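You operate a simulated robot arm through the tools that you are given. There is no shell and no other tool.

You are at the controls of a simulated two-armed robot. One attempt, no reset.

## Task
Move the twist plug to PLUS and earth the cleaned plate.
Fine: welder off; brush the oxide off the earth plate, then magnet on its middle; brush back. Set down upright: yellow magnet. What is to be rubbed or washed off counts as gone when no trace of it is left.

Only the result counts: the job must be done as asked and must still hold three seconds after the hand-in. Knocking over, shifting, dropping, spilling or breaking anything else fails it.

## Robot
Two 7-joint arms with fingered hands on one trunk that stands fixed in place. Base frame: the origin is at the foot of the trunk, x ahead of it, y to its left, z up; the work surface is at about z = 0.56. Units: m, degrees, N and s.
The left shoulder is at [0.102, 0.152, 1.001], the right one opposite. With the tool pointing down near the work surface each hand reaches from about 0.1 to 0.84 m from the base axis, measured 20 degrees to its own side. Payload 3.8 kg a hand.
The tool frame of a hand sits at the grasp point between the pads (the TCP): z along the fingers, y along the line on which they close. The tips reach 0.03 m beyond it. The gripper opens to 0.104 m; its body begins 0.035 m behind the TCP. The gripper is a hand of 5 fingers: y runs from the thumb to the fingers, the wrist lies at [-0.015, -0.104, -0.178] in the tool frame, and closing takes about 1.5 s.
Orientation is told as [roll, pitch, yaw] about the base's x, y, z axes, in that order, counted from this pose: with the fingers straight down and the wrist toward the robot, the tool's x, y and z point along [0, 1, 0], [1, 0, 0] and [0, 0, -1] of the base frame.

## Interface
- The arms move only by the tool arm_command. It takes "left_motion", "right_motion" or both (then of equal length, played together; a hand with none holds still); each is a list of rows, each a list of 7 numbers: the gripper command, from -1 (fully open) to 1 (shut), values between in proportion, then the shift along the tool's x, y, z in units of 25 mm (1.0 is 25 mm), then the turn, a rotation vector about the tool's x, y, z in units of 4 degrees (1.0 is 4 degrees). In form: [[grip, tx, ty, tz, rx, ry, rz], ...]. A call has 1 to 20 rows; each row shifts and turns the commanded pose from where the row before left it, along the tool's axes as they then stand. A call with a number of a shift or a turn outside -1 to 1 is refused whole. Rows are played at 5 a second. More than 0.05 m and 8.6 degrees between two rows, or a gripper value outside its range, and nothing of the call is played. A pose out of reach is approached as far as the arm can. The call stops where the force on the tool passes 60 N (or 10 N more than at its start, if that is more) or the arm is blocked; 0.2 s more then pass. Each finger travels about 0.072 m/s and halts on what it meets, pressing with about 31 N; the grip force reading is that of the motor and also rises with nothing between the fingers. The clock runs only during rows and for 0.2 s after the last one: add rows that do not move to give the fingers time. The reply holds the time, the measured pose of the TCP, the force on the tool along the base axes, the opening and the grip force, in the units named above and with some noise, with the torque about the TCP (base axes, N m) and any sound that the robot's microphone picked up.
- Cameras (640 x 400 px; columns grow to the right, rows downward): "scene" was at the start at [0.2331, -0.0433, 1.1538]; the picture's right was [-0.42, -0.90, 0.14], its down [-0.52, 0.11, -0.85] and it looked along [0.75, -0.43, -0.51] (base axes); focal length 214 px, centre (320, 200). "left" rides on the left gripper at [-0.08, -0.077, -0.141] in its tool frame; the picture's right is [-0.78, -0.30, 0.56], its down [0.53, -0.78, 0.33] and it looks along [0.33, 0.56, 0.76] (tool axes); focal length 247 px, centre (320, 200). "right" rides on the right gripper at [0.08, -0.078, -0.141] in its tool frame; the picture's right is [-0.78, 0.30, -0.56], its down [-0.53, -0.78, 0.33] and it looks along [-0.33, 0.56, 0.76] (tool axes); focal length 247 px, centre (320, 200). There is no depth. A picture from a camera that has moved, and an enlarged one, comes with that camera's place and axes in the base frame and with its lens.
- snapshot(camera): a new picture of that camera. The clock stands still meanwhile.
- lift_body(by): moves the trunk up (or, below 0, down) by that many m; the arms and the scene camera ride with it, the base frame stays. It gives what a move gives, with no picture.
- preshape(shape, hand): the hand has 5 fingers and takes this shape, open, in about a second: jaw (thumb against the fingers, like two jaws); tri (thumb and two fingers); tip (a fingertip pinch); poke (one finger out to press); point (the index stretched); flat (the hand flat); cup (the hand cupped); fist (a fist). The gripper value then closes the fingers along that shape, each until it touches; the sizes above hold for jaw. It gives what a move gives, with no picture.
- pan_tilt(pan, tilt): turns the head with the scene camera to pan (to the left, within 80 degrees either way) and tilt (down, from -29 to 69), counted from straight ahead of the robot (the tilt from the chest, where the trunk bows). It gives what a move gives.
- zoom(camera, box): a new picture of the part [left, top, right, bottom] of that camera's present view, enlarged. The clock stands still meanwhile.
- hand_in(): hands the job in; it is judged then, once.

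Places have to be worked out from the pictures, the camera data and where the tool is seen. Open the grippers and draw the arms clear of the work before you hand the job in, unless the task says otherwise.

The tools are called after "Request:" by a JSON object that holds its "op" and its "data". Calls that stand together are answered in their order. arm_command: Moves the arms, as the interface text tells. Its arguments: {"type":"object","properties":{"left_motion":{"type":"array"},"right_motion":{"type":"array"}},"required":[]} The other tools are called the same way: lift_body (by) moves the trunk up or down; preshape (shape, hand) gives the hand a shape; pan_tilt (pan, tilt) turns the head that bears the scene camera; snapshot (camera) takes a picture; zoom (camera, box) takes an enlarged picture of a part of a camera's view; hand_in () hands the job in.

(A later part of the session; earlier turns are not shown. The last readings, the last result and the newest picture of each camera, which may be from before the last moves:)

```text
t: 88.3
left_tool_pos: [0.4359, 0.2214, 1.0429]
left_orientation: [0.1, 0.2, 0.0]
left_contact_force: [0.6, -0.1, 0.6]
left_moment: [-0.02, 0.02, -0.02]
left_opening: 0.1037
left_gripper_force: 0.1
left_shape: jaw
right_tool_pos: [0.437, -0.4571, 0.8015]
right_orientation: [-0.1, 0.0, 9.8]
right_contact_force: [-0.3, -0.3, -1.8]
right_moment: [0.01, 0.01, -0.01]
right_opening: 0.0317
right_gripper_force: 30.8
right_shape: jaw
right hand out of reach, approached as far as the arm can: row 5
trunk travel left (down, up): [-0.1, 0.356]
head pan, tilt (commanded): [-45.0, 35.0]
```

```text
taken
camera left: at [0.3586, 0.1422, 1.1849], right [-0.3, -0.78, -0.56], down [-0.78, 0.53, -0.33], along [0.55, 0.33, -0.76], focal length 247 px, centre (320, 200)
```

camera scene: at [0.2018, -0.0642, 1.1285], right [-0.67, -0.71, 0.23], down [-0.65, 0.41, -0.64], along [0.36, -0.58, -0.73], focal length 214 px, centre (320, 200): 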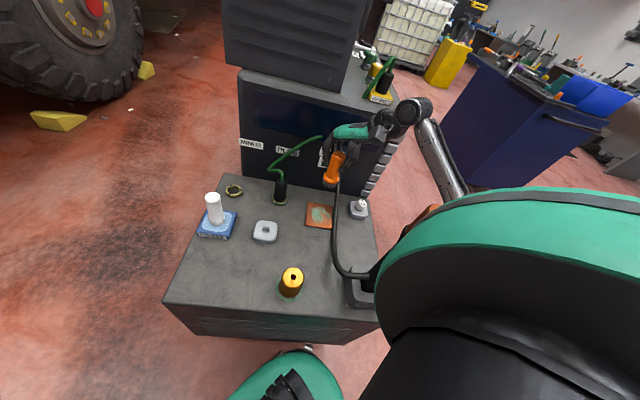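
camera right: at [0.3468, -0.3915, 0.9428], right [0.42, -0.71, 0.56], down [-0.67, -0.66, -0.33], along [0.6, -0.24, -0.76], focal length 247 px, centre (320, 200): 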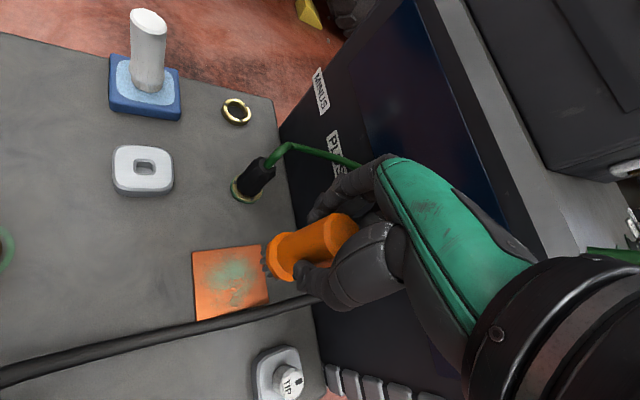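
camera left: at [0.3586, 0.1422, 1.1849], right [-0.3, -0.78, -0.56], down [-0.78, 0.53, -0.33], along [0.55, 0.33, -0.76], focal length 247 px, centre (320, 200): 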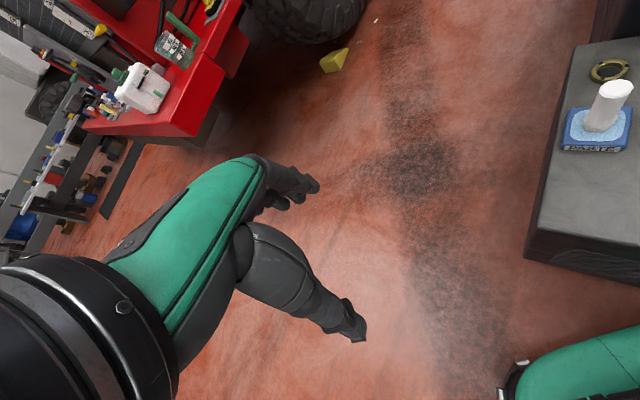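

The arm passed near a reach limit and the elbow swung to a low right-hand position. I check at once whether it's close to the torch.

Request:
{"op": "zoom", "data": {"camera": "scene", "box": [320, 80, 500, 310]}}

Request:
{"op": "pan_tilt", "data": {"pan": -70, "tilt": 45}}

Request:
{"op": "snapshot", "data": {"camera": "scene"}}

```text
1.74 times, centred on (410, 195) of scene
camera zoom: at [0.2018, -0.0642, 1.1285], right [-0.67, -0.71, 0.23], down [-0.65, 0.41, -0.64], along [0.36, -0.58, -0.73], focal length 373 px, centre (164, 209)
```

zoom: 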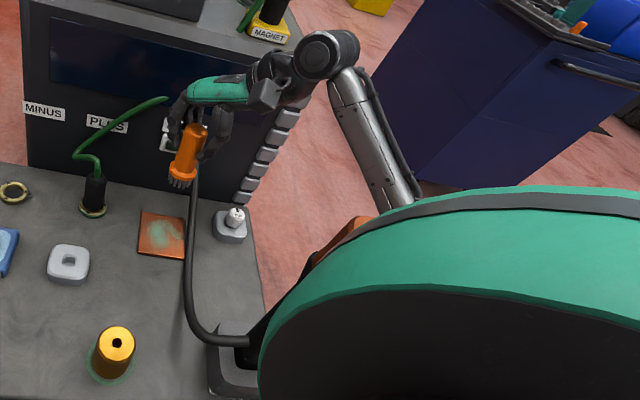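

```text
t: 89.2
left_tool_pos: [0.4358, 0.2223, 1.0442]
left_orientation: [0.1, 0.2, 0.0]
left_contact_force: [0.5, -0.5, -0.5]
left_moment: [-0.03, -0.03, 0.03]
left_opening: 0.1037
left_gripper_force: 0.0
left_shape: jaw
right_tool_pos: [0.4369, -0.4574, 0.8015]
right_orientation: [-0.1, -0.1, 9.9]
right_contact_force: [0.2, -0.6, -0.9]
right_moment: [0.03, 0.03, -0.01]
right_opening: 0.0313
right_gripper_force: 31.5
right_shape: jaw
trunk travel left (down, up): [-0.1, 0.356]
head pan, tilt (commanded): [-70.0, 45.0]
```

```text
taken
camera scene: at [0.1645, -0.0783, 1.1257], right [-0.89, -0.34, 0.3], down [-0.46, 0.66, -0.59], along [0.0, -0.66, -0.75], focal length 214 px, centre (320, 200)
```

scene: 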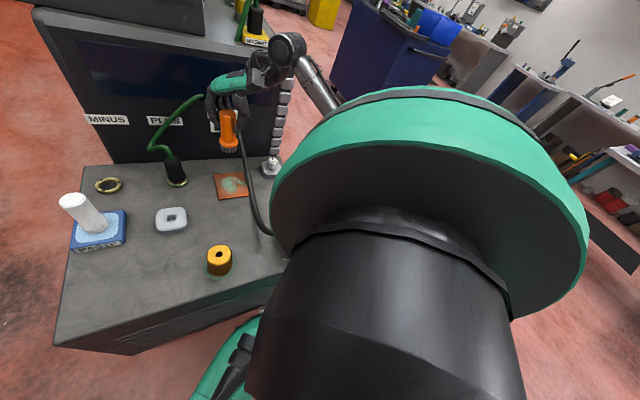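

The forearm now drops behind the shoulder, so the elbow is low and could come close to the torch. Before going down I want the elbow back up: I raise the hand straight up 15 cm and look.

Request:
{"op": "arm_command", "data": {"right_motion": [[1, 0, 0, -0.5, 0, 0, 0], [1, 0, 0, -0.8, 0, 0, 0], [1, 0, 0, -0.8, 0, 0, 0], [1, 0, 0, -0.8, 0, 0, 0], [1, 0, 0, -0.8, 0, 0, 0], [1, 0, 0, -0.8, 0, 0, 0], [1, 0, 0, -0.8, 0, 0, 0], [1, 0, 0, -0.7, 0, 0, 0], [1, 0, 0, 0, 0, 0, 0]]}}

Request:
{"op": "pan_tilt", "data": {"pan": -60, "tilt": 20}}

Request:
{"op": "snapshot", "data": {"camera": "scene"}}

```text
t: 91.2
left_tool_pos: [0.4361, 0.2222, 1.043]
left_orientation: [0.0, 0.2, 0.0]
left_contact_force: [0.5, 0.6, -0.6]
left_moment: [0.01, 0.02, 0.0]
left_opening: 0.104
left_gripper_force: 0.0
left_shape: jaw
right_tool_pos: [0.4379, -0.4556, 0.9512]
right_orientation: [0.0, 0.1, 9.8]
right_contact_force: [0.7, -0.3, -1.2]
right_moment: [0.02, 0.02, 0.01]
right_opening: 0.0315
right_gripper_force: 30.9
right_shape: jaw
trunk travel left (down, up): [-0.1, 0.356]
head pan, tilt (commanded): [-70.0, 45.0]
```

```text
t: 92.1
left_tool_pos: [0.4348, 0.2224, 1.0437]
left_orientation: [0.0, 0.1, 0.0]
left_contact_force: [-0.1, 0.3, -0.3]
left_moment: [-0.01, -0.01, 0.0]
left_opening: 0.1038
left_gripper_force: 0.2
left_shape: jaw
right_tool_pos: [0.4382, -0.4574, 0.9519]
right_orientation: [-0.1, 0.2, 9.8]
right_contact_force: [-0.9, 0.1, -1.8]
right_moment: [-0.02, -0.01, -0.01]
right_opening: 0.0315
right_gripper_force: 31.3
right_shape: jaw
trunk travel left (down, up): [-0.1, 0.356]
head pan, tilt (commanded): [-60.0, 20.0]
```

```text
taken
camera scene: at [0.1947, -0.0826, 1.1561], right [-0.82, -0.5, 0.28], down [-0.47, 0.3, -0.83], along [0.33, -0.81, -0.48], focal length 214 px, centre (320, 200)
```

scene: 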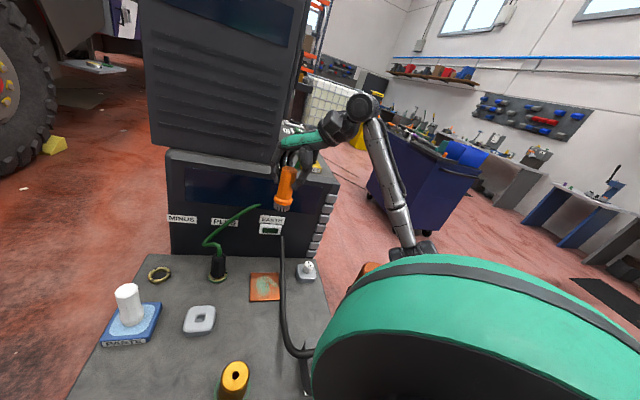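

The elbow is now low (about [0.12, -0.56, 0.88]) with the upper arm near the torch top. Raising the trunk moves everything up and away from it, so I do that first.

Request:
{"op": "lift_body", "data": {"by": 0.17}}

Request:
{"op": "snapshot", "data": {"camera": "scene"}}

Request:
{"op": "snapshot", "data": {"camera": "right"}}

```text
t: 94.0
left_tool_pos: [0.4349, 0.224, 1.2119]
left_orientation: [0.0, 0.1, 0.0]
left_contact_force: [-0.1, -0.1, -0.1]
left_moment: [0.04, 0.0, 0.02]
left_opening: 0.1037
left_gripper_force: 0.0
left_shape: jaw
right_tool_pos: [0.4373, -0.4578, 1.1213]
right_orientation: [-0.2, 0.1, 9.8]
right_contact_force: [0.3, 0.9, -0.8]
right_moment: [0.03, -0.01, -0.01]
right_opening: 0.0317
right_gripper_force: 30.8
right_shape: jaw
trunk travel left (down, up): [-0.27, 0.186]
head pan, tilt (commanded): [-60.0, 20.0]
```

```text
taken
camera scene: at [0.091, -0.0827, 1.3671], right [-0.86, -0.5, 0.08], down [-0.26, 0.3, -0.92], along [0.44, -0.81, -0.38], focal length 214 px, centre (320, 200)
```

scene: 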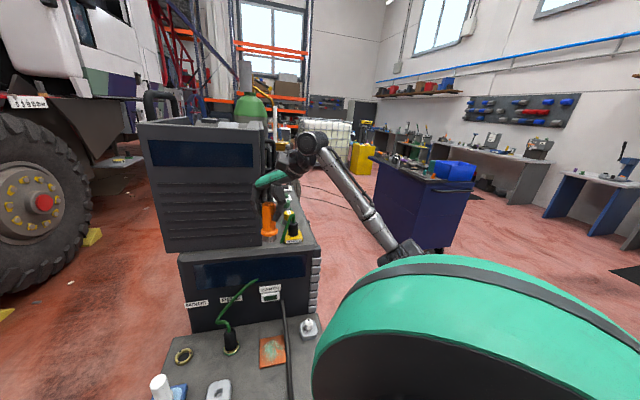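

```text
taken
camera right: at [0.348, -0.3914, 1.2629], right [0.42, -0.71, 0.56], down [-0.67, -0.66, -0.33], along [0.6, -0.24, -0.76], focal length 247 px, centre (320, 200)
```

right: 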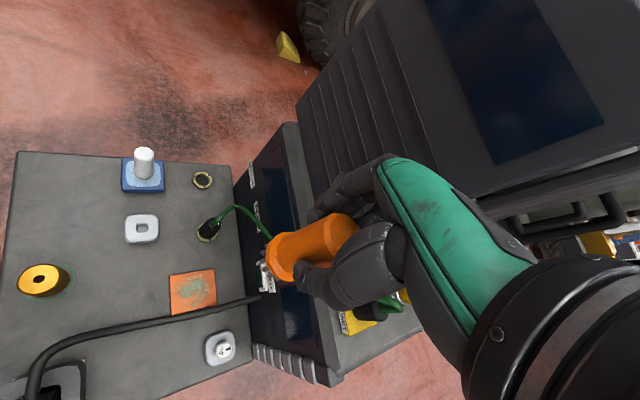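

The torch stand looks undisturbed. The elbow merely swivelled low during the tight pass close to the body. In free space here I go back out to around [0.53, -0.35] to see how the elbow follows.

Request:
{"op": "arm_command", "data": {"right_motion": [[1, 0.4, 0.5, 0, 0, 0, 0], [1, 0.75, 0.85, 0, 0, 0, 0], [1, 0.75, 0.85, 0, 0, 0, 0], [1, 0.75, 0.85, 0.3, 0, 0, 0], [1, 0.75, 0.85, 0.3, 0, 0, 0], [1, 0.4, 0.4, 0.3, 0, 0, 0], [1, 0, 0, 0, 0, 0, 0]]}}

Request:
{"op": "snapshot", "data": {"camera": "scene"}}

```text
t: 95.6
left_tool_pos: [0.4342, 0.2242, 1.2132]
left_orientation: [0.0, 0.0, 0.0]
left_contact_force: [0.8, 0.2, 0.2]
left_moment: [0.0, 0.01, 0.0]
left_opening: 0.1035
left_gripper_force: 0.0
left_shape: jaw
right_tool_pos: [0.5276, -0.3442, 1.1]
right_orientation: [-0.1, 0.0, 9.8]
right_contact_force: [-0.3, -0.2, -1.5]
right_moment: [0.03, -0.02, 0.03]
right_opening: 0.0318
right_gripper_force: 30.7
right_shape: jaw
trunk travel left (down, up): [-0.27, 0.186]
head pan, tilt (commanded): [-60.0, 20.0]
```

```text
taken
camera scene: at [0.0903, -0.0828, 1.3671], right [-0.86, -0.5, 0.08], down [-0.26, 0.3, -0.92], along [0.44, -0.81, -0.38], focal length 214 px, centre (320, 200)
```

scene: 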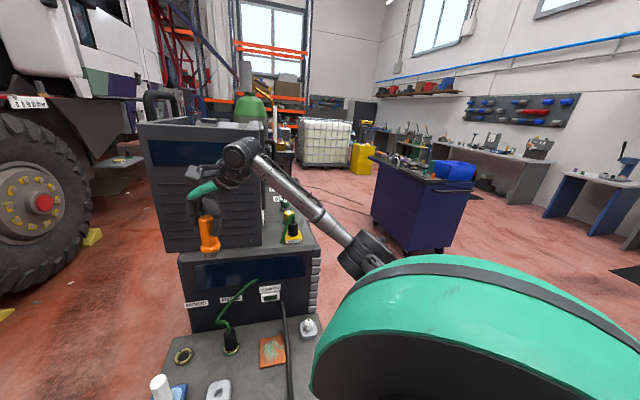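

The elbow stays low on this path. I go left to above the brush spot at this height and look where the elbow goes.

Request:
{"op": "arm_command", "data": {"right_motion": [[1, 0.5, -0.2, 0, 0, 0, 0], [1, 0.95, -0.4, 0, 0, 0, 0], [1, 0.95, -0.4, 0, 0, 0, 0], [1, 0.95, -0.4, 0, 0, 0, 0], [1, 0.95, -0.4, 0, 0, 0, 0], [1, 0.95, -0.4, 0, 0, 0, 0], [1, 0.95, -0.4, 0, 0, 0, 0], [1, 0.95, -0.4, 0, 0, 0, 0], [1, 0.95, -0.4, 0, 0, 0, 0], [1, 0.95, -0.4, 0, 0, 0, 0], [1, 0.5, -0.2, 0, 0, 0, 0], [1, 0, 0, 0, 0, 0, 0]]}}

Request:
{"op": "snapshot", "data": {"camera": "scene"}}

```text
t: 98.2
left_tool_pos: [0.4347, 0.2232, 1.2131]
left_orientation: [0.0, 0.0, 0.1]
left_contact_force: [0.2, 0.0, 0.7]
left_moment: [-0.02, -0.01, -0.02]
left_opening: 0.1035
left_gripper_force: 0.0
left_shape: jaw
right_tool_pos: [0.3876, -0.1279, 1.0996]
right_orientation: [-0.2, 0.0, 9.8]
right_contact_force: [0.1, 0.4, -1.4]
right_moment: [-0.01, -0.02, 0.01]
right_opening: 0.0315
right_gripper_force: 31.0
right_shape: jaw
trunk travel left (down, up): [-0.27, 0.186]
head pan, tilt (commanded): [-60.0, 20.0]
```

```text
taken
camera scene: at [0.0905, -0.0827, 1.3671], right [-0.86, -0.5, 0.08], down [-0.26, 0.3, -0.92], along [0.44, -0.81, -0.38], focal length 214 px, centre (320, 200)
```

scene: 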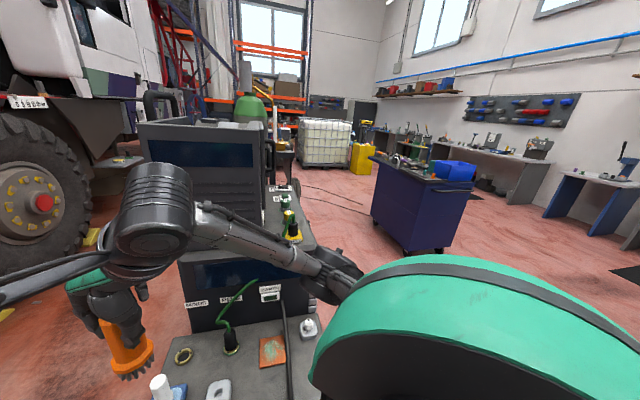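

Still lowish. Since the wrist yaw steers the elbow (it was high at yaw -14), I turn the hand to about yaw -30 here and look again.

Request:
{"op": "arm_command", "data": {"right_motion": [[1, 0, 0, 0, 0, 0, 1], [1, 0, 0, 0, 0, 0, 1], [1, 0, 0, 0, 0, 0, 1], [1, 0, 0, 0, 0, 0, 1], [1, 0, 0, 0, 0, 0, 1], [1, 0, 0, 0, 0, 0, 1], [1, 0, 0, 0, 0, 0, 1], [1, 0, 0, 0, 0, 0, 1], [1, 0, 0, 0, 0, 0, 1], [1, 0, 0, 0, 0, 0, 1], [1, 0, 0, 0, 0, 0, 0]]}}

Request:
{"op": "snapshot", "data": {"camera": "scene"}}

```text
t: 100.6
left_tool_pos: [0.4347, 0.2234, 1.2117]
left_orientation: [0.0, 0.0, 0.0]
left_contact_force: [-0.3, -0.4, 0.1]
left_moment: [-0.01, 0.02, -0.02]
left_opening: 0.1036
left_gripper_force: 0.1
left_shape: jaw
right_tool_pos: [0.3881, -0.1269, 1.0999]
right_orientation: [-0.1, 0.0, -30.3]
right_contact_force: [0.6, -0.7, -1.0]
right_moment: [0.03, -0.01, 0.05]
right_opening: 0.0315
right_gripper_force: 31.1
right_shape: jaw
trunk travel left (down, up): [-0.27, 0.186]
head pan, tilt (commanded): [-60.0, 20.0]
```

```text
taken
camera scene: at [0.0905, -0.0826, 1.3671], right [-0.86, -0.5, 0.08], down [-0.26, 0.3, -0.92], along [0.44, -0.81, -0.38], focal length 214 px, centre (320, 200)
```

scene: 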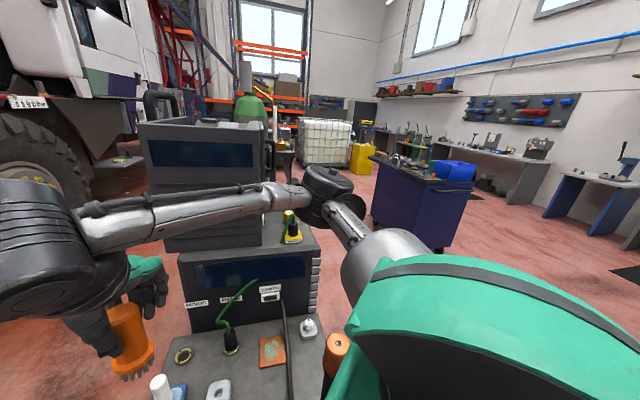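

Yaw -30 lifts the elbow up and forward, and the torch is seen standing undisturbed. I go out to [0.50, -0.30] and then over the plate keeping this yaw.

Request:
{"op": "arm_command", "data": {"right_motion": [[1, -0.465, 0.92, 0, 0, 0, 0], [1, -0.465, 0.92, 0, 0, 0, 0], [1, -0.465, 0.92, 0, 0, 0, 0], [1, -0.465, 0.92, 0, 0, 0, 0], [1, -0.465, 0.92, 0, 0, 0, 0], [1, -0.465, 0.92, 0, 0, 0, 0], [1, -0.465, 0.92, 0, 0, 0, 0], [1, -0.465, 0.92, 0, 0, 0, 0], [1, -0.97, 0.13, 0, 0, 0, 0], [1, -0.97, 0.13, 0, 0, 0, 0], [1, -0.97, 0.13, 0, 0, 0, 0], [1, -0.97, 0.13, 0, 0, 0, 0], [1, -0.97, 0.13, 0, 0, 0, 0], [1, -0.97, 0.13, 0, 0, 0, 0], [1, -0.97, 0.13, 0, 0, 0, 0], [1, 0, 0, 0, 0, 0, 0]]}}

Request:
{"op": "snapshot", "data": {"camera": "scene"}}

```text
t: 104.0
left_tool_pos: [0.4353, 0.2234, 1.2129]
left_orientation: [0.0, 0.1, 0.0]
left_contact_force: [0.4, 0.5, -0.1]
left_moment: [0.01, -0.01, -0.02]
left_opening: 0.1034
left_gripper_force: 0.0
left_shape: jaw
right_tool_pos: [0.4346, -0.458, 1.0989]
right_orientation: [-0.1, 0.1, -30.2]
right_contact_force: [-0.2, 0.3, -0.7]
right_moment: [-0.01, 0.02, -0.01]
right_opening: 0.0316
right_gripper_force: 31.6
right_shape: jaw
trunk travel left (down, up): [-0.27, 0.186]
head pan, tilt (commanded): [-60.0, 20.0]
```

```text
taken
camera scene: at [0.0909, -0.0827, 1.3671], right [-0.86, -0.5, 0.08], down [-0.26, 0.3, -0.92], along [0.44, -0.81, -0.38], focal length 214 px, centre (320, 200)
```

scene: 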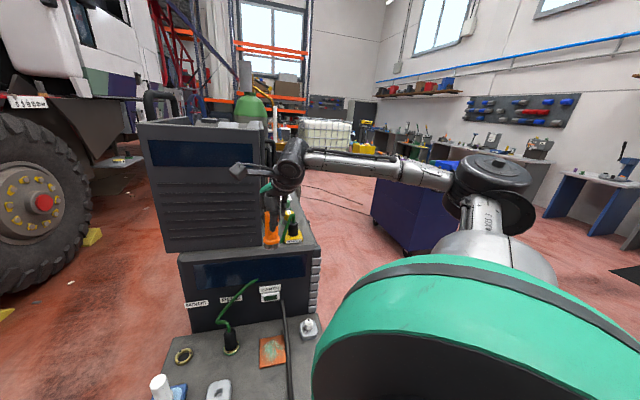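

The elbow is high and out of the way now. I descend over the plate to z≈0.80 with this yaw.

Request:
{"op": "arm_command", "data": {"right_motion": [[1, 0, 0, 0.6, 0, 0, 0], [1, 0, 0, 1, 0, 0, 0], [1, 0, 0, 1, 0, 0, 0], [1, 0, 0, 1, 0, 0, 0], [1, 0, 0, 1, 0, 0, 0], [1, 0, 0, 1, 0, 0, 0], [1, 0, 0, 1, 0, 0, 0], [1, 0, 0, 1, 0, 0, 0], [1, 0, 0, 1, 0, 0, 0], [1, 0, 0, 1, 0, 0, 0], [1, 0, 0, 1, 0, 0, 0], [1, 0, 0, 1, 0, 0, 0], [1, 0, 0, 0.4, 0, 0, 0], [1, 0, 0, 0, 0, 0, 0]]}}

Request:
{"op": "snapshot", "data": {"camera": "scene"}}

Request:
{"op": "snapshot", "data": {"camera": "right"}}

```text
t: 107.0
left_tool_pos: [0.435, 0.2239, 1.2128]
left_orientation: [0.0, 0.0, -0.1]
left_contact_force: [-0.4, 0.2, 0.1]
left_moment: [-0.02, -0.02, -0.01]
left_opening: 0.1035
left_gripper_force: 0.1
left_shape: jaw
right_tool_pos: [0.4346, -0.4575, 0.8005]
right_orientation: [0.0, 0.0, -30.2]
right_contact_force: [0.1, -0.8, -0.5]
right_moment: [0.03, 0.02, 0.01]
right_opening: 0.0315
right_gripper_force: 31.1
right_shape: jaw
trunk travel left (down, up): [-0.27, 0.186]
head pan, tilt (commanded): [-60.0, 20.0]
```

```text
taken
camera scene: at [0.0905, -0.0826, 1.3671], right [-0.86, -0.5, 0.08], down [-0.26, 0.3, -0.92], along [0.44, -0.81, -0.38], focal length 214 px, centre (320, 200)
```

scene: 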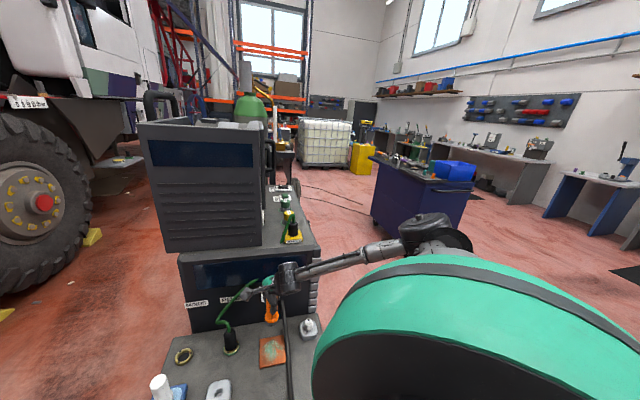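

```text
taken
camera right: at [0.4072, -0.349, 0.9417], right [-0.13, -0.82, 0.56], down [-0.94, -0.07, -0.33], along [0.31, -0.57, -0.76], focal length 247 px, centre (320, 200)
```

right: 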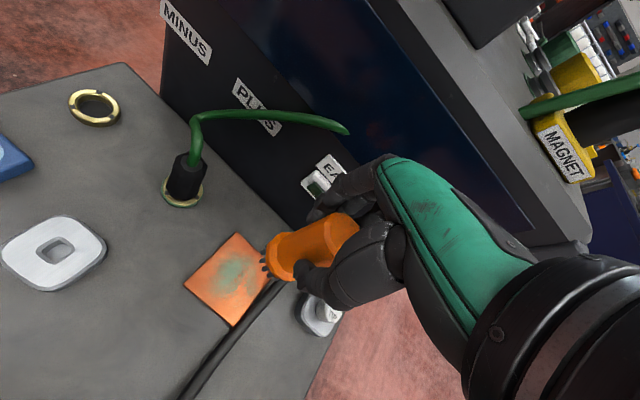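

Elbow is high. Now I zoom on the plate from the hand camera and re-aim the head to fix the plate, oxide and hose precisely.

Request:
{"op": "zoom", "data": {"camera": "right", "box": [160, 200, 360, 360]}}

Request:
{"op": "pan_tilt", "data": {"pan": -45, "tilt": 45}}

Request:
{"op": "snapshot", "data": {"camera": "scene"}}

```text
2.50 times, centred on (260, 280) of right
camera zoom: at [0.4072, -0.349, 0.9417], right [-0.13, -0.82, 0.56], down [-0.94, -0.07, -0.33], along [0.31, -0.57, -0.76], focal length 617 px, centre (470, 0)
```

zoom: 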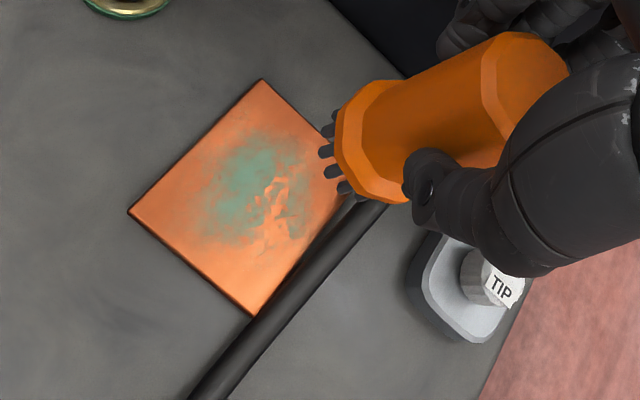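

```text
t: 107.9
left_tool_pos: [0.4346, 0.2231, 1.2129]
left_orientation: [0.0, 0.1, 0.0]
left_contact_force: [0.6, -0.4, -0.6]
left_moment: [-0.03, 0.02, 0.02]
left_opening: 0.1037
left_gripper_force: 0.1
left_shape: jaw
right_tool_pos: [0.4342, -0.4575, 0.8004]
right_orientation: [-0.1, 0.0, -30.3]
right_contact_force: [-0.6, -0.6, -0.8]
right_moment: [-0.02, 0.04, -0.01]
right_opening: 0.0312
right_gripper_force: 31.1
right_shape: jaw
trunk travel left (down, up): [-0.27, 0.186]
head pan, tilt (commanded): [-45.0, 45.0]
```

```text
taken
camera scene: at [0.0978, -0.0595, 1.3277], right [-0.7, -0.71, 0.07], down [-0.56, 0.5, -0.66], along [0.43, -0.5, -0.75], focal length 214 px, centre (320, 200)
```

scene: 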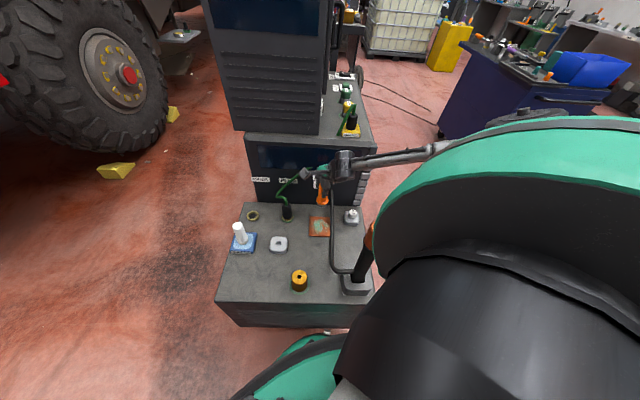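

The plate's centre works out near [0.431, -0.459] with oxide within ±0.033 of it. I zoom the scene view to triangulate the black hose beside it.

Request:
{"op": "zoom", "data": {"camera": "scene", "box": [270, 160, 390, 300]}}

Request:
{"op": "zoom", "data": {"camera": "right", "box": [180, 220, 320, 400]}}

```text
2.86 times, centred on (330, 230) of scene
camera zoom: at [0.0978, -0.0595, 1.3277], right [-0.7, -0.71, 0.07], down [-0.56, 0.5, -0.66], along [0.43, -0.5, -0.75], focal length 613 px, centre (291, 114)
```

zoom: 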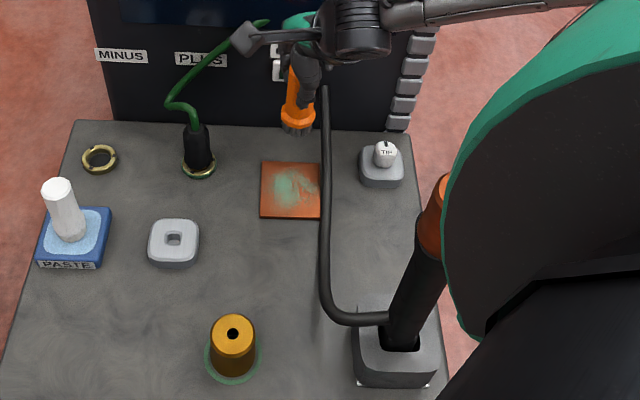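

```text
2.22 times, centred on (250, 310) of right
camera zoom: at [0.4072, -0.349, 0.9419], right [-0.13, -0.82, 0.56], down [-0.94, -0.07, -0.33], along [0.31, -0.57, -0.76], focal length 549 px, centre (476, -44)
```

zoom: 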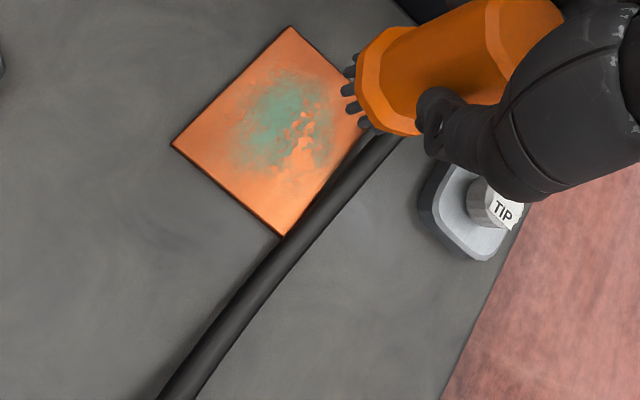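

The hose runs about 47 mm right of the plate centre at z≈0.60 (radius ≈8 mm), so the brush must stay left of about +15 mm. I descend to just above the plate (TCP 0.69).

Request:
{"op": "arm_command", "data": {"right_motion": [[1, 0, 0, 0.6, 0, 0, 0], [1, 0, 0, 0.8, 0, 0, 0], [1, 0, 0, 0.8, 0, 0, 0], [1, 0, 0, 0.8, 0, 0, 0], [1, 0, 0, 0.8, 0, 0, 0], [1, 0, 0, 0.6, 0, 0, 0], [1, 0, 0, 0, 0, 0, 0]]}}

Request:
{"op": "snapshot", "data": {"camera": "right"}}

Request:
{"op": "zoom", "data": {"camera": "scene", "box": [270, 160, 390, 300]}}

```text
t: 109.5
left_tool_pos: [0.4351, 0.224, 1.2138]
left_orientation: [0.1, 0.0, 0.0]
left_contact_force: [-1.0, -0.7, 0.1]
left_moment: [-0.01, -0.03, 0.01]
left_opening: 0.1038
left_gripper_force: 0.1
left_shape: jaw
right_tool_pos: [0.4336, -0.459, 0.6894]
right_orientation: [0.0, 0.0, -30.1]
right_contact_force: [0.6, 0.1, -1.4]
right_moment: [-0.01, 0.03, -0.01]
right_opening: 0.0315
right_gripper_force: 31.2
right_shape: jaw
trunk travel left (down, up): [-0.27, 0.186]
head pan, tilt (commanded): [-45.0, 45.0]
```

```text
taken
camera right: at [0.4069, -0.3495, 0.8299], right [-0.13, -0.82, 0.56], down [-0.94, -0.07, -0.33], along [0.31, -0.57, -0.76], focal length 247 px, centre (320, 200)
```

right: 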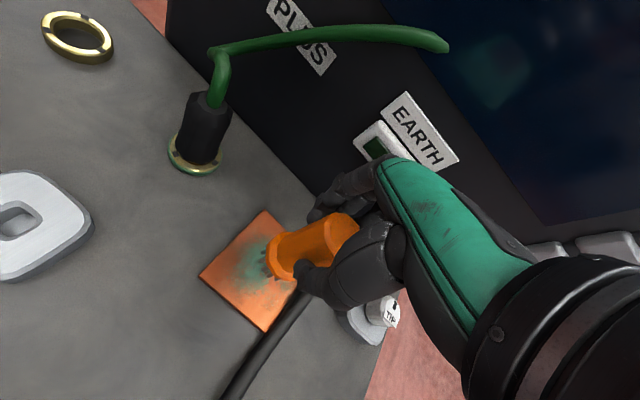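

```text
2.86 times, centred on (330, 230) of scene
camera zoom: at [0.0978, -0.0594, 1.3276], right [-0.7, -0.71, 0.07], down [-0.56, 0.5, -0.66], along [0.43, -0.5, -0.75], focal length 613 px, centre (291, 114)
```

zoom: 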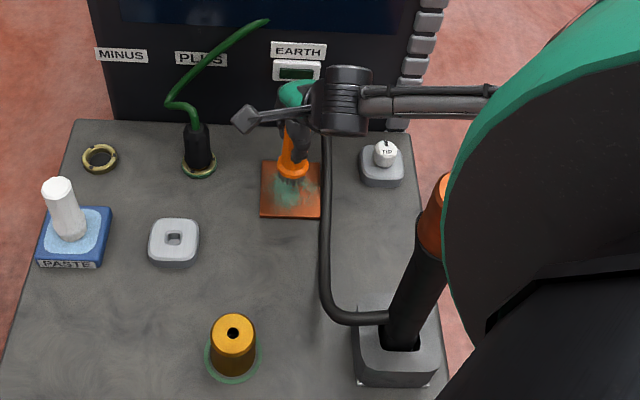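

The brush hangs right over the plate, clear of the hose. I lower in small steps until the bristles touch.

Request:
{"op": "arm_command", "data": {"right_motion": [[1, 0, 0, 0.3, 0, 0, 0], [1, 0, 0, 0.3, 0, 0, 0], [1, 0, 0, 0.2, 0, 0, 0], [1, 0, 0, 0.1, 0, 0, 0], [1, 0, 0, 0.1, 0, 0, 0], [1, 0, 0, 0, 0, 0, 0]]}}

Request:
{"op": "zoom", "data": {"camera": "right", "box": [180, 180, 380, 360]}}

```text
t: 110.9
left_tool_pos: [0.4351, 0.2236, 1.2136]
left_orientation: [-0.1, -0.1, 0.0]
left_contact_force: [-0.1, -0.9, 0.2]
left_moment: [-0.02, -0.02, -0.01]
left_opening: 0.1038
left_gripper_force: 0.1
left_shape: jaw
right_tool_pos: [0.4347, -0.4575, 0.6634]
right_orientation: [0.0, 0.0, -30.2]
right_contact_force: [-0.7, 0.1, -1.2]
right_moment: [0.0, -0.01, -0.03]
right_opening: 0.0314
right_gripper_force: 30.7
right_shape: jaw
trunk travel left (down, up): [-0.27, 0.186]
head pan, tilt (commanded): [-45.0, 45.0]
```

```text
2.22 times, centred on (280, 270) of right
camera zoom: at [0.4078, -0.3489, 0.8056], right [-0.13, -0.82, 0.56], down [-0.94, -0.07, -0.33], along [0.31, -0.57, -0.76], focal length 549 px, centre (409, 44)
```

zoom: 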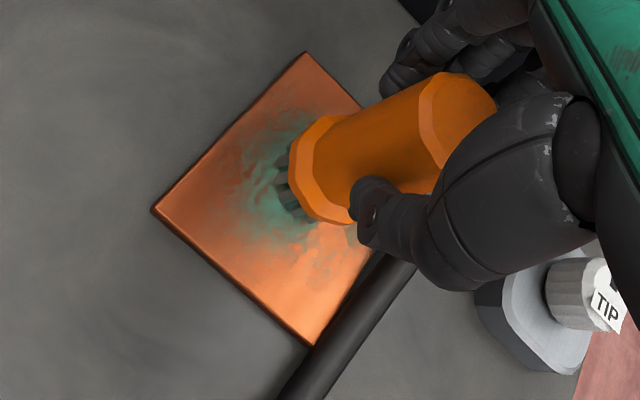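

No contact yet at 0.663. I lower a few millimetres more.

Request:
{"op": "arm_command", "data": {"right_motion": [[1, 0, 0, 0.08, 0, 0, 0], [1, 0, 0, 0.08, 0, 0, 0], [1, 0, 0, 0, 0, 0, 0]]}}

```text
t: 111.7
left_tool_pos: [0.4341, 0.2241, 1.213]
left_orientation: [0.0, 0.0, 0.0]
left_contact_force: [0.4, -1.0, -0.1]
left_moment: [-0.03, -0.01, -0.03]
left_opening: 0.1037
left_gripper_force: 0.0
left_shape: jaw
right_tool_pos: [0.4339, -0.4573, 0.6608]
right_orientation: [-0.1, 0.0, -30.1]
right_contact_force: [0.3, 0.9, 0.6]
right_moment: [0.03, 0.05, 0.02]
right_opening: 0.0312
right_gripper_force: 30.6
right_shape: jaw
trunk travel left (down, up): [-0.27, 0.186]
head pan, tilt (commanded): [-45.0, 45.0]
```

Contact begins (Fz from -1.2 to +0.6). I press about 1 mm more and make a first short stroke toward the robot and back.

Request:
{"op": "arm_command", "data": {"right_motion": [[1, 0, 0, 0.05, 0, 0, 0], [1, 0.05, -0.2, 0, 0, 0, 0], [1, 0.05, -0.2, 0, 0, 0, 0], [1, 0.05, -0.2, 0, 0, 0, 0], [1, 0.05, -0.2, 0, 0, 0, 0], [1, -0.05, 0.2, 0, 0, 0, 0], [1, -0.05, 0.2, 0, 0, 0, 0], [1, -0.05, 0.2, 0, 0, 0, 0], [1, -0.05, 0.2, 0, 0, 0, 0], [1, 0, 0, 0, 0, 0, 0]]}}

Request:
{"op": "zoom", "data": {"camera": "right", "box": [180, 180, 380, 360]}}

```text
t: 113.9
left_tool_pos: [0.435, 0.2238, 1.2127]
left_orientation: [0.1, 0.0, 0.0]
left_contact_force: [0.3, -0.2, 0.7]
left_moment: [0.01, -0.01, -0.01]
left_opening: 0.1033
left_gripper_force: 0.1
left_shape: jaw
right_tool_pos: [0.4339, -0.4571, 0.6605]
right_orientation: [-0.1, -0.2, -30.3]
right_contact_force: [-0.5, 1.1, 5.2]
right_moment: [-0.06, 0.01, 0.0]
right_opening: 0.0317
right_gripper_force: 30.7
right_shape: jaw
trunk travel left (down, up): [-0.27, 0.186]
head pan, tilt (commanded): [-45.0, 45.0]
```

```text
2.22 times, centred on (280, 270) of right
camera zoom: at [0.4065, -0.3489, 0.8013], right [-0.13, -0.82, 0.56], down [-0.94, -0.07, -0.33], along [0.31, -0.57, -0.76], focal length 549 px, centre (409, 44)
```

zoom: 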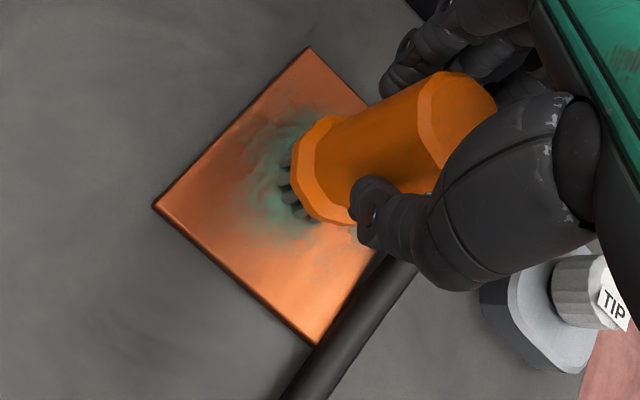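

The stroke works: with about 6 N the oxide is coming off. I run a raster of strokes along the plate, working toward the left side first.

Request:
{"op": "arm_command", "data": {"right_motion": [[1, 0.102, -0.387, 0, 0, 0, 0], [1, 0.102, -0.387, 0, 0, 0, 0], [1, 0.102, -0.387, 0, 0, 0, 0], [1, -0.102, 0.387, 0, 0, 0, 0], [1, -0.102, 0.387, 0, 0, 0, 0], [1, -0.102, 0.387, 0, 0, 0, 0], [1, -0.102, 0.387, 0, 0, 0, 0], [1, -0.102, 0.387, 0, 0, 0, 0], [1, -0.102, 0.387, 0, 0, 0, 0], [1, 0.464, 0.123, 0, 0, 0, 0], [1, 0.102, -0.387, 0, 0, 0, 0], [1, 0.102, -0.387, 0, 0, 0, 0], [1, 0.102, -0.387, 0, 0, 0, 0], [1, 0.102, -0.387, 0, 0, 0, 0], [1, 0.102, -0.387, 0, 0, 0, 0], [1, 0.102, -0.387, 0, 0, 0, 0], [1, 0.464, 0.123, 0, 0, 0, 0], [1, -0.102, 0.387, 0, 0, 0, 0], [1, -0.102, 0.387, 0, 0, 0, 0], [1, -0.102, 0.387, 0, 0, 0, 0]]}}

Request:
{"op": "zoom", "data": {"camera": "right", "box": [180, 180, 380, 360]}}

Request:
{"op": "zoom", "data": {"camera": "scene", "box": [290, 180, 350, 240]}}

```text
t: 118.1
left_tool_pos: [0.4342, 0.2257, 1.2127]
left_orientation: [-0.1, 0.0, 0.2]
left_contact_force: [0.4, -0.6, 0.0]
left_moment: [-0.03, 0.01, 0.0]
left_opening: 0.1039
left_gripper_force: 0.0
left_shape: jaw
right_tool_pos: [0.4529, -0.4364, 0.6595]
right_orientation: [0.0, 0.0, -30.1]
right_contact_force: [-3.7, 2.2, 14.8]
right_moment: [-0.01, 0.08, 0.0]
right_opening: 0.0322
right_gripper_force: 31.2
right_shape: jaw
trunk travel left (down, up): [-0.27, 0.186]
head pan, tilt (commanded): [-45.0, 45.0]
```

```text
2.22 times, centred on (280, 270) of right
camera zoom: at [0.4253, -0.3281, 0.801], right [-0.13, -0.82, 0.56], down [-0.94, -0.07, -0.33], along [0.32, -0.57, -0.76], focal length 549 px, centre (409, 44)
```

zoom: 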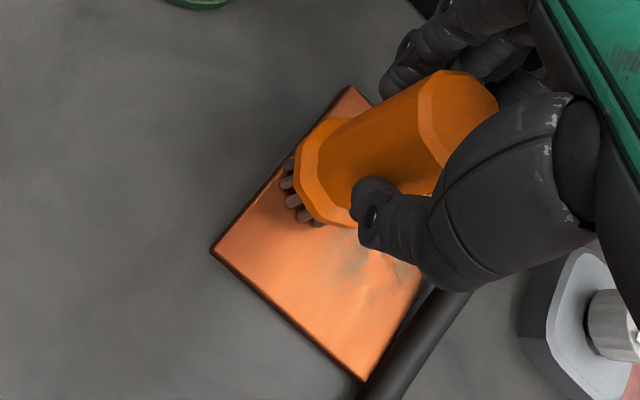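

```text
6.67 times, centred on (320, 210) of scene
camera zoom: at [0.0971, -0.0559, 1.3275], right [-0.7, -0.71, 0.07], down [-0.56, 0.5, -0.66], along [0.43, -0.5, -0.75], focal length 1430 px, centre (320, 133)
```

zoom: 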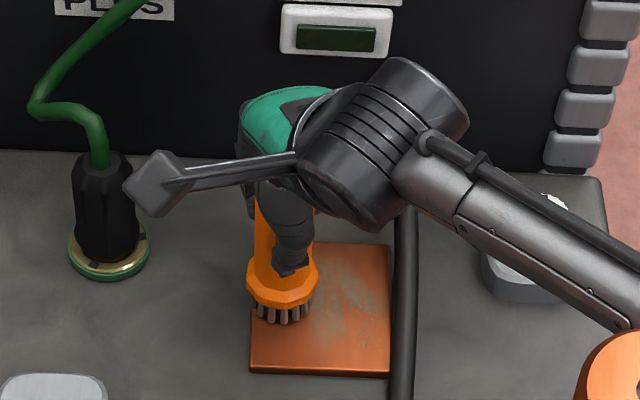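

The left side is clean; residue remains on the right half. I ease the pressure slightly and stroke the centre and right strips.

Request:
{"op": "arm_command", "data": {"right_motion": [[1, -0.387, -0.102, -0.03, 0, 0, 0], [1, -0.387, -0.102, 0, 0, 0, 0], [1, -0.387, -0.102, 0, 0, 0, 0], [1, 0.102, -0.387, 0, 0, 0, 0], [1, 0.102, -0.387, 0, 0, 0, 0], [1, 0.102, -0.387, 0, 0, 0, 0], [1, -0.232, -0.061, 0, 0, 0, 0], [1, -0.102, 0.387, 0, 0, 0, 0], [1, -0.102, 0.387, 0, 0, 0, 0], [1, -0.102, 0.387, 0, 0, 0, 0], [1, -0.102, 0.387, 0, 0, 0, 0], [1, -0.102, 0.387, 0, 0, 0, 0], [1, -0.102, 0.387, 0, 0, 0, 0], [1, 0.102, -0.387, 0, 0, 0, 0], [1, 0.102, -0.387, 0, 0, 0, 0], [1, 0.102, -0.387, 0, 0, 0, 0], [1, 0, 0, 0, 0, 0, 0]]}}

Request:
{"op": "zoom", "data": {"camera": "right", "box": [180, 180, 380, 360]}}

Request:
{"op": "zoom", "data": {"camera": "scene", "box": [290, 180, 350, 240]}}

```text
t: 121.7
left_tool_pos: [0.4351, 0.2232, 1.2132]
left_orientation: [0.0, 0.1, 0.0]
left_contact_force: [-0.3, 0.6, 0.1]
left_moment: [0.01, -0.02, -0.02]
left_opening: 0.1039
left_gripper_force: 0.1
left_shape: jaw
right_tool_pos: [0.4249, -0.4675, 0.6606]
right_orientation: [0.0, 0.1, -30.3]
right_contact_force: [0.3, -0.5, 1.3]
right_moment: [-0.06, -0.07, -0.02]
right_opening: 0.0323
right_gripper_force: 31.5
right_shape: jaw
trunk travel left (down, up): [-0.27, 0.186]
head pan, tilt (commanded): [-45.0, 45.0]
```

```text
2.22 times, centred on (280, 270) of right
camera zoom: at [0.3978, -0.3589, 0.8013], right [-0.13, -0.82, 0.56], down [-0.94, -0.07, -0.33], along [0.31, -0.57, -0.76], focal length 549 px, centre (409, 44)
```

zoom: 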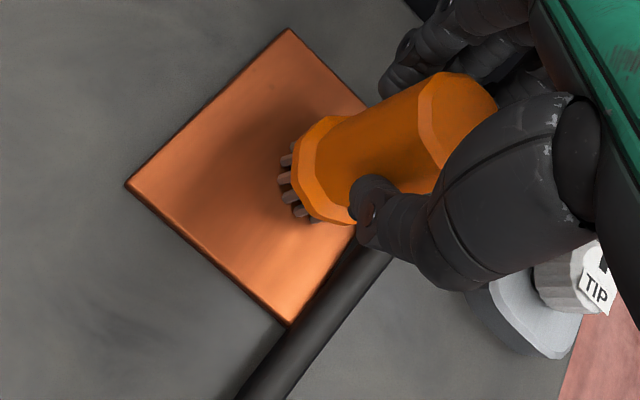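

```text
6.67 times, centred on (320, 210) of scene
camera zoom: at [0.0977, -0.0593, 1.3276], right [-0.7, -0.71, 0.07], down [-0.56, 0.5, -0.66], along [0.43, -0.5, -0.75], focal length 1430 px, centre (320, 133)
```

zoom: 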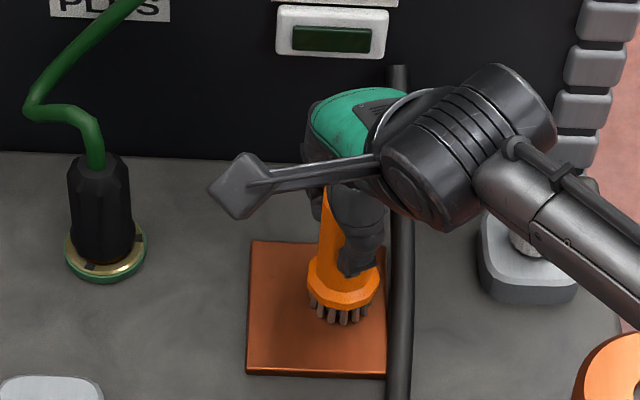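

The plate looks copper-bright; about 7 mm remain between flange and hose. I shift 4 mm to the right and brush that edge strip along its length.

Request:
{"op": "arm_command", "data": {"right_motion": [[1, -0.155, -0.041, 0.03, 0, 0, 0], [1, 0.102, -0.387, 0, 0, 0, 0], [1, 0.102, -0.387, 0, 0, 0, 0], [1, 0.102, -0.387, 0, 0, 0, 0], [1, -0.102, 0.387, 0, 0, 0, 0], [1, -0.102, 0.387, 0, 0, 0, 0], [1, -0.102, 0.387, 0, 0, 0, 0], [1, -0.102, 0.387, 0, 0, 0, 0], [1, -0.102, 0.387, 0, 0, 0, 0], [1, -0.102, 0.387, 0, 0, 0, 0], [1, 0.102, -0.387, 0, 0, 0, 0], [1, 0.102, -0.387, 0, 0, 0, 0], [1, 0.102, -0.387, 0, 0, 0, 0], [1, 0, 0, 0, 0, 0, 0]]}}

Request:
{"op": "zoom", "data": {"camera": "scene", "box": [290, 180, 350, 240]}}

```text
t: 124.7
left_tool_pos: [0.4344, 0.2238, 1.2127]
left_orientation: [-0.1, 0.0, 0.0]
left_contact_force: [-0.4, -0.4, -0.3]
left_moment: [0.01, -0.01, 0.01]
left_opening: 0.1038
left_gripper_force: 0.1
left_shape: jaw
right_tool_pos: [0.4231, -0.4682, 0.6593]
right_orientation: [-0.1, 0.0, -30.3]
right_contact_force: [-0.4, -0.2, 1.9]
right_moment: [-0.07, -0.13, 0.0]
right_opening: 0.0324
right_gripper_force: 31.1
right_shape: jaw
trunk travel left (down, up): [-0.27, 0.186]
head pan, tilt (commanded): [-45.0, 45.0]
```

```text
6.67 times, centred on (320, 210) of scene
camera zoom: at [0.0975, -0.0591, 1.3276], right [-0.7, -0.71, 0.07], down [-0.56, 0.5, -0.66], along [0.43, -0.5, -0.75], focal length 1430 px, centre (320, 133)
```

zoom: 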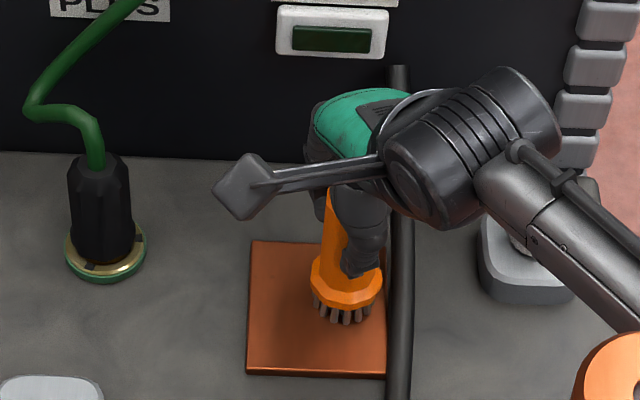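

I lift the brush 8 cm and inspect the whole plate.

Request:
{"op": "arm_command", "data": {"right_motion": [[1, 0, 0, -0.4, 0, 0, 0], [1, 0, 0, -0.7, 0, 0, 0], [1, 0, 0, -0.7, 0, 0, 0], [1, 0, 0, -0.7, 0, 0, 0], [1, 0, 0, -0.7, 0, 0, 0], [1, 0, 0, 0, 0, 0, 0]]}}

Request:
{"op": "zoom", "data": {"camera": "right", "box": [160, 200, 320, 360]}}

Request:
{"op": "zoom", "data": {"camera": "scene", "box": [295, 195, 345, 245]}}

```text
t: 126.1
left_tool_pos: [0.4345, 0.2239, 1.2141]
left_orientation: [0.0, 0.0, 0.0]
left_contact_force: [0.7, -0.3, -0.4]
left_moment: [0.01, 0.01, 0.02]
left_opening: 0.1039
left_gripper_force: 0.0
left_shape: jaw
right_tool_pos: [0.422, -0.4689, 0.74]
right_orientation: [-0.1, 0.0, -30.2]
right_contact_force: [0.8, 0.2, -1.6]
right_moment: [0.01, -0.03, 0.02]
right_opening: 0.0321
right_gripper_force: 30.6
right_shape: jaw
trunk travel left (down, up): [-0.27, 0.186]
head pan, tilt (commanded): [-45.0, 45.0]
```

```text
2.50 times, centred on (240, 280) of right
camera zoom: at [0.3954, -0.3609, 0.8813], right [-0.13, -0.82, 0.56], down [-0.94, -0.07, -0.33], along [0.31, -0.57, -0.76], focal length 617 px, centre (520, 0)
```

zoom: 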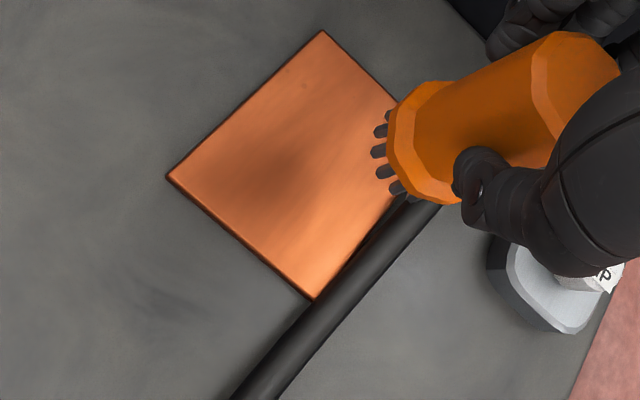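

```text
8.00 times, centred on (320, 220) of scene
camera zoom: at [0.0979, -0.0595, 1.3276], right [-0.7, -0.71, 0.07], down [-0.56, 0.5, -0.66], along [0.43, -0.5, -0.75], focal length 1716 px, centre (320, 40)
```

zoom: 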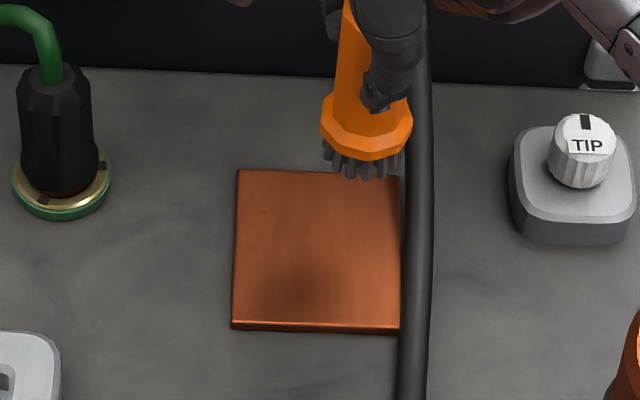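

No green is visible; only a soft dark smudge that may be the hand's shadow. I move the hand aside by 12 cm (left, upward) to see the plate in full light.

Request:
{"op": "arm_command", "data": {"right_motion": [[1, 0.5, 0.1, -0.8, 0, 0, 0], [1, 0.9, 0.1, -0.8, 0, 0, 0], [1, 0.9, 0.1, -0.8, 0, 0, 0], [1, 0.9, 0.1, -0.8, 0, 0, 0], [1, 0.9, 0.1, -0.6, 0, 0, 0], [1, 0.9, 0.1, 0, 0, 0, 0], [1, 0, 0, 0, 0, 0, 0]]}}

Request:
{"op": "zoom", "data": {"camera": "scene", "box": [295, 195, 345, 245]}}

Request:
{"op": "snapshot", "data": {"camera": "scene"}}

Request:
{"op": "snapshot", "data": {"camera": "right"}}

```text
t: 127.8
left_tool_pos: [0.3477, 0.2257, 1.2409]
left_orientation: [2.9, -1.7, 4.1]
left_contact_force: [1.0, 1.9, 0.1]
left_moment: [-0.14, 0.05, -0.03]
left_opening: 0.104
left_gripper_force: 0.0
left_shape: jaw
right_tool_pos: [0.4708, -0.3744, 0.8656]
right_orientation: [0.9, -3.8, -27.8]
right_contact_force: [0.3, 1.2, 0.1]
right_moment: [-0.07, 0.08, -0.08]
right_opening: 0.0322
right_gripper_force: 31.6
right_shape: jaw
trunk travel left (down, up): [-0.27, 0.186]
head pan, tilt (commanded): [-45.0, 45.0]
stopped in row 7 (left hand): the arm was blocked; the commanded pose is now the measured one
```

```text
8.00 times, centred on (320, 220) of scene
camera zoom: at [0.0341, -0.1703, 1.3332], right [-0.75, -0.66, -0.03], down [-0.49, 0.58, -0.65], along [0.44, -0.48, -0.76], focal length 1716 px, centre (320, 40)
```

zoom: 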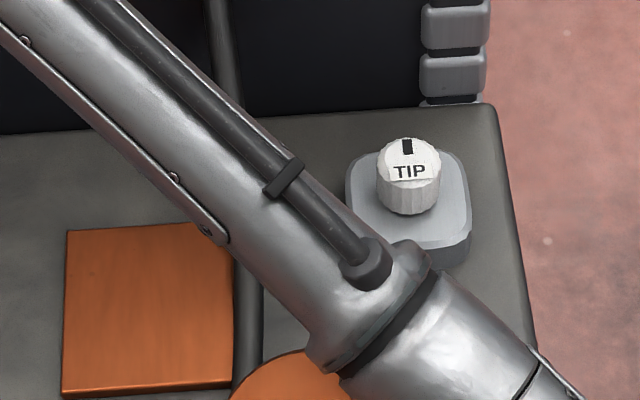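

```text
taken
camera scene: at [0.0341, -0.1703, 1.3332], right [-0.75, -0.66, -0.03], down [-0.49, 0.58, -0.65], along [0.44, -0.48, -0.76], focal length 214 px, centre (320, 200)
```

scene: 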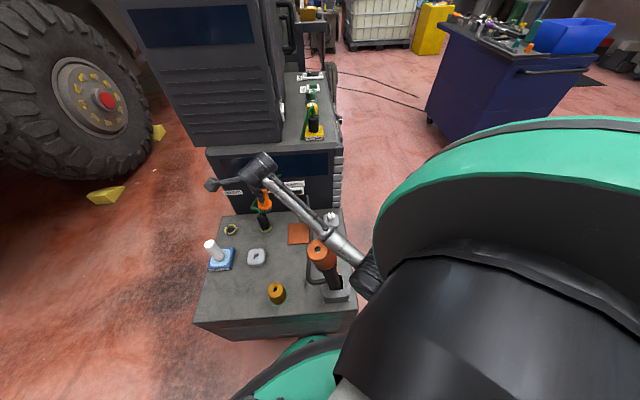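

```text
taken
camera right: at [0.4302, -0.2644, 1.0018], right [-0.14, -0.81, 0.56], down [-0.91, -0.12, -0.39], along [0.38, -0.57, -0.73], focal length 247 px, centre (320, 200)
```

right: 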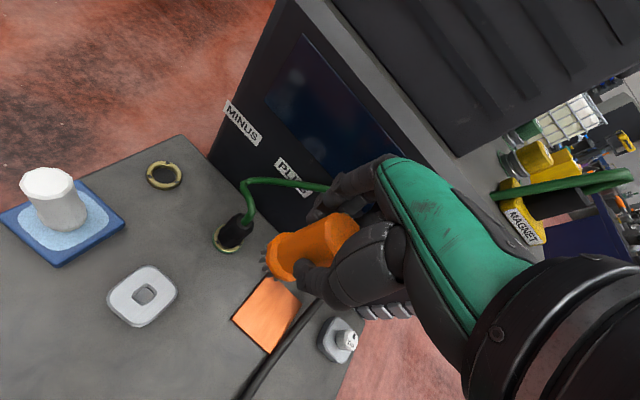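

The arm was blocked and the trunk got pushed: the elbow dropped next to the torch. I stop and look closely before moving anything.

Request:
{"op": "zoom", "data": {"camera": "scene", "box": [280, 200, 420, 320]}}

Request:
{"op": "zoom", "data": {"camera": "scene", "box": [180, 140, 400, 340]}}

Request:
{"op": "snapshot", "data": {"camera": "left"}}

```text
3.33 times, centred on (350, 260) of scene
camera zoom: at [0.0341, -0.1703, 1.3332], right [-0.75, -0.66, -0.03], down [-0.49, 0.58, -0.65], along [0.44, -0.48, -0.76], focal length 715 px, centre (220, 0)
```

zoom: 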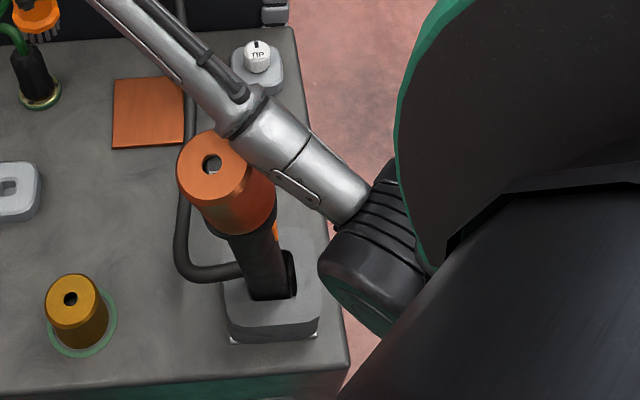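

```text
2.00 times, centred on (290, 240) of scene
camera zoom: at [0.0341, -0.1703, 1.3332], right [-0.75, -0.66, -0.03], down [-0.49, 0.58, -0.65], along [0.44, -0.48, -0.76], focal length 429 px, centre (380, 120)
```

zoom: 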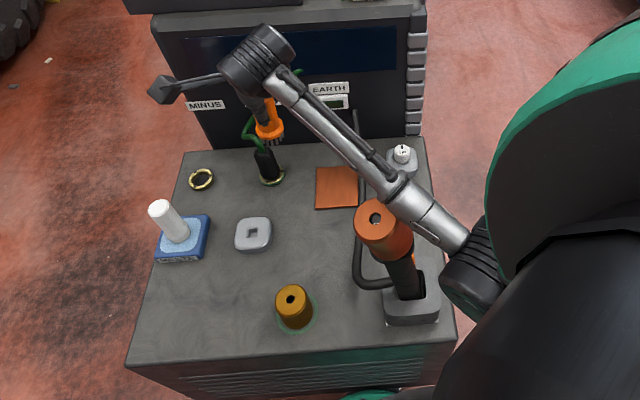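

```text
taken
camera left: at [0.2739, 0.1335, 1.3756], right [-0.22, -0.77, -0.6], down [-0.81, 0.49, -0.33], along [0.55, 0.41, -0.73], focal length 247 px, centre (320, 200)
```

left: 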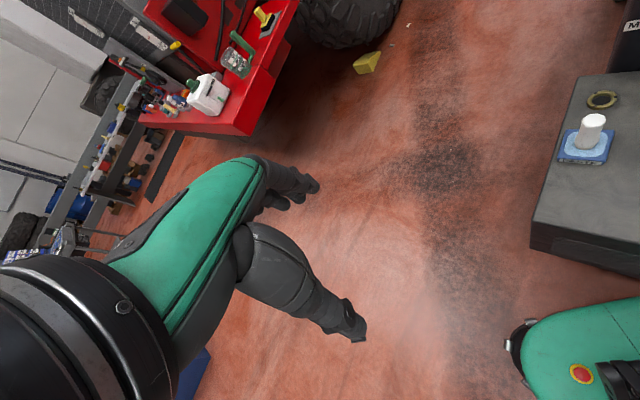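

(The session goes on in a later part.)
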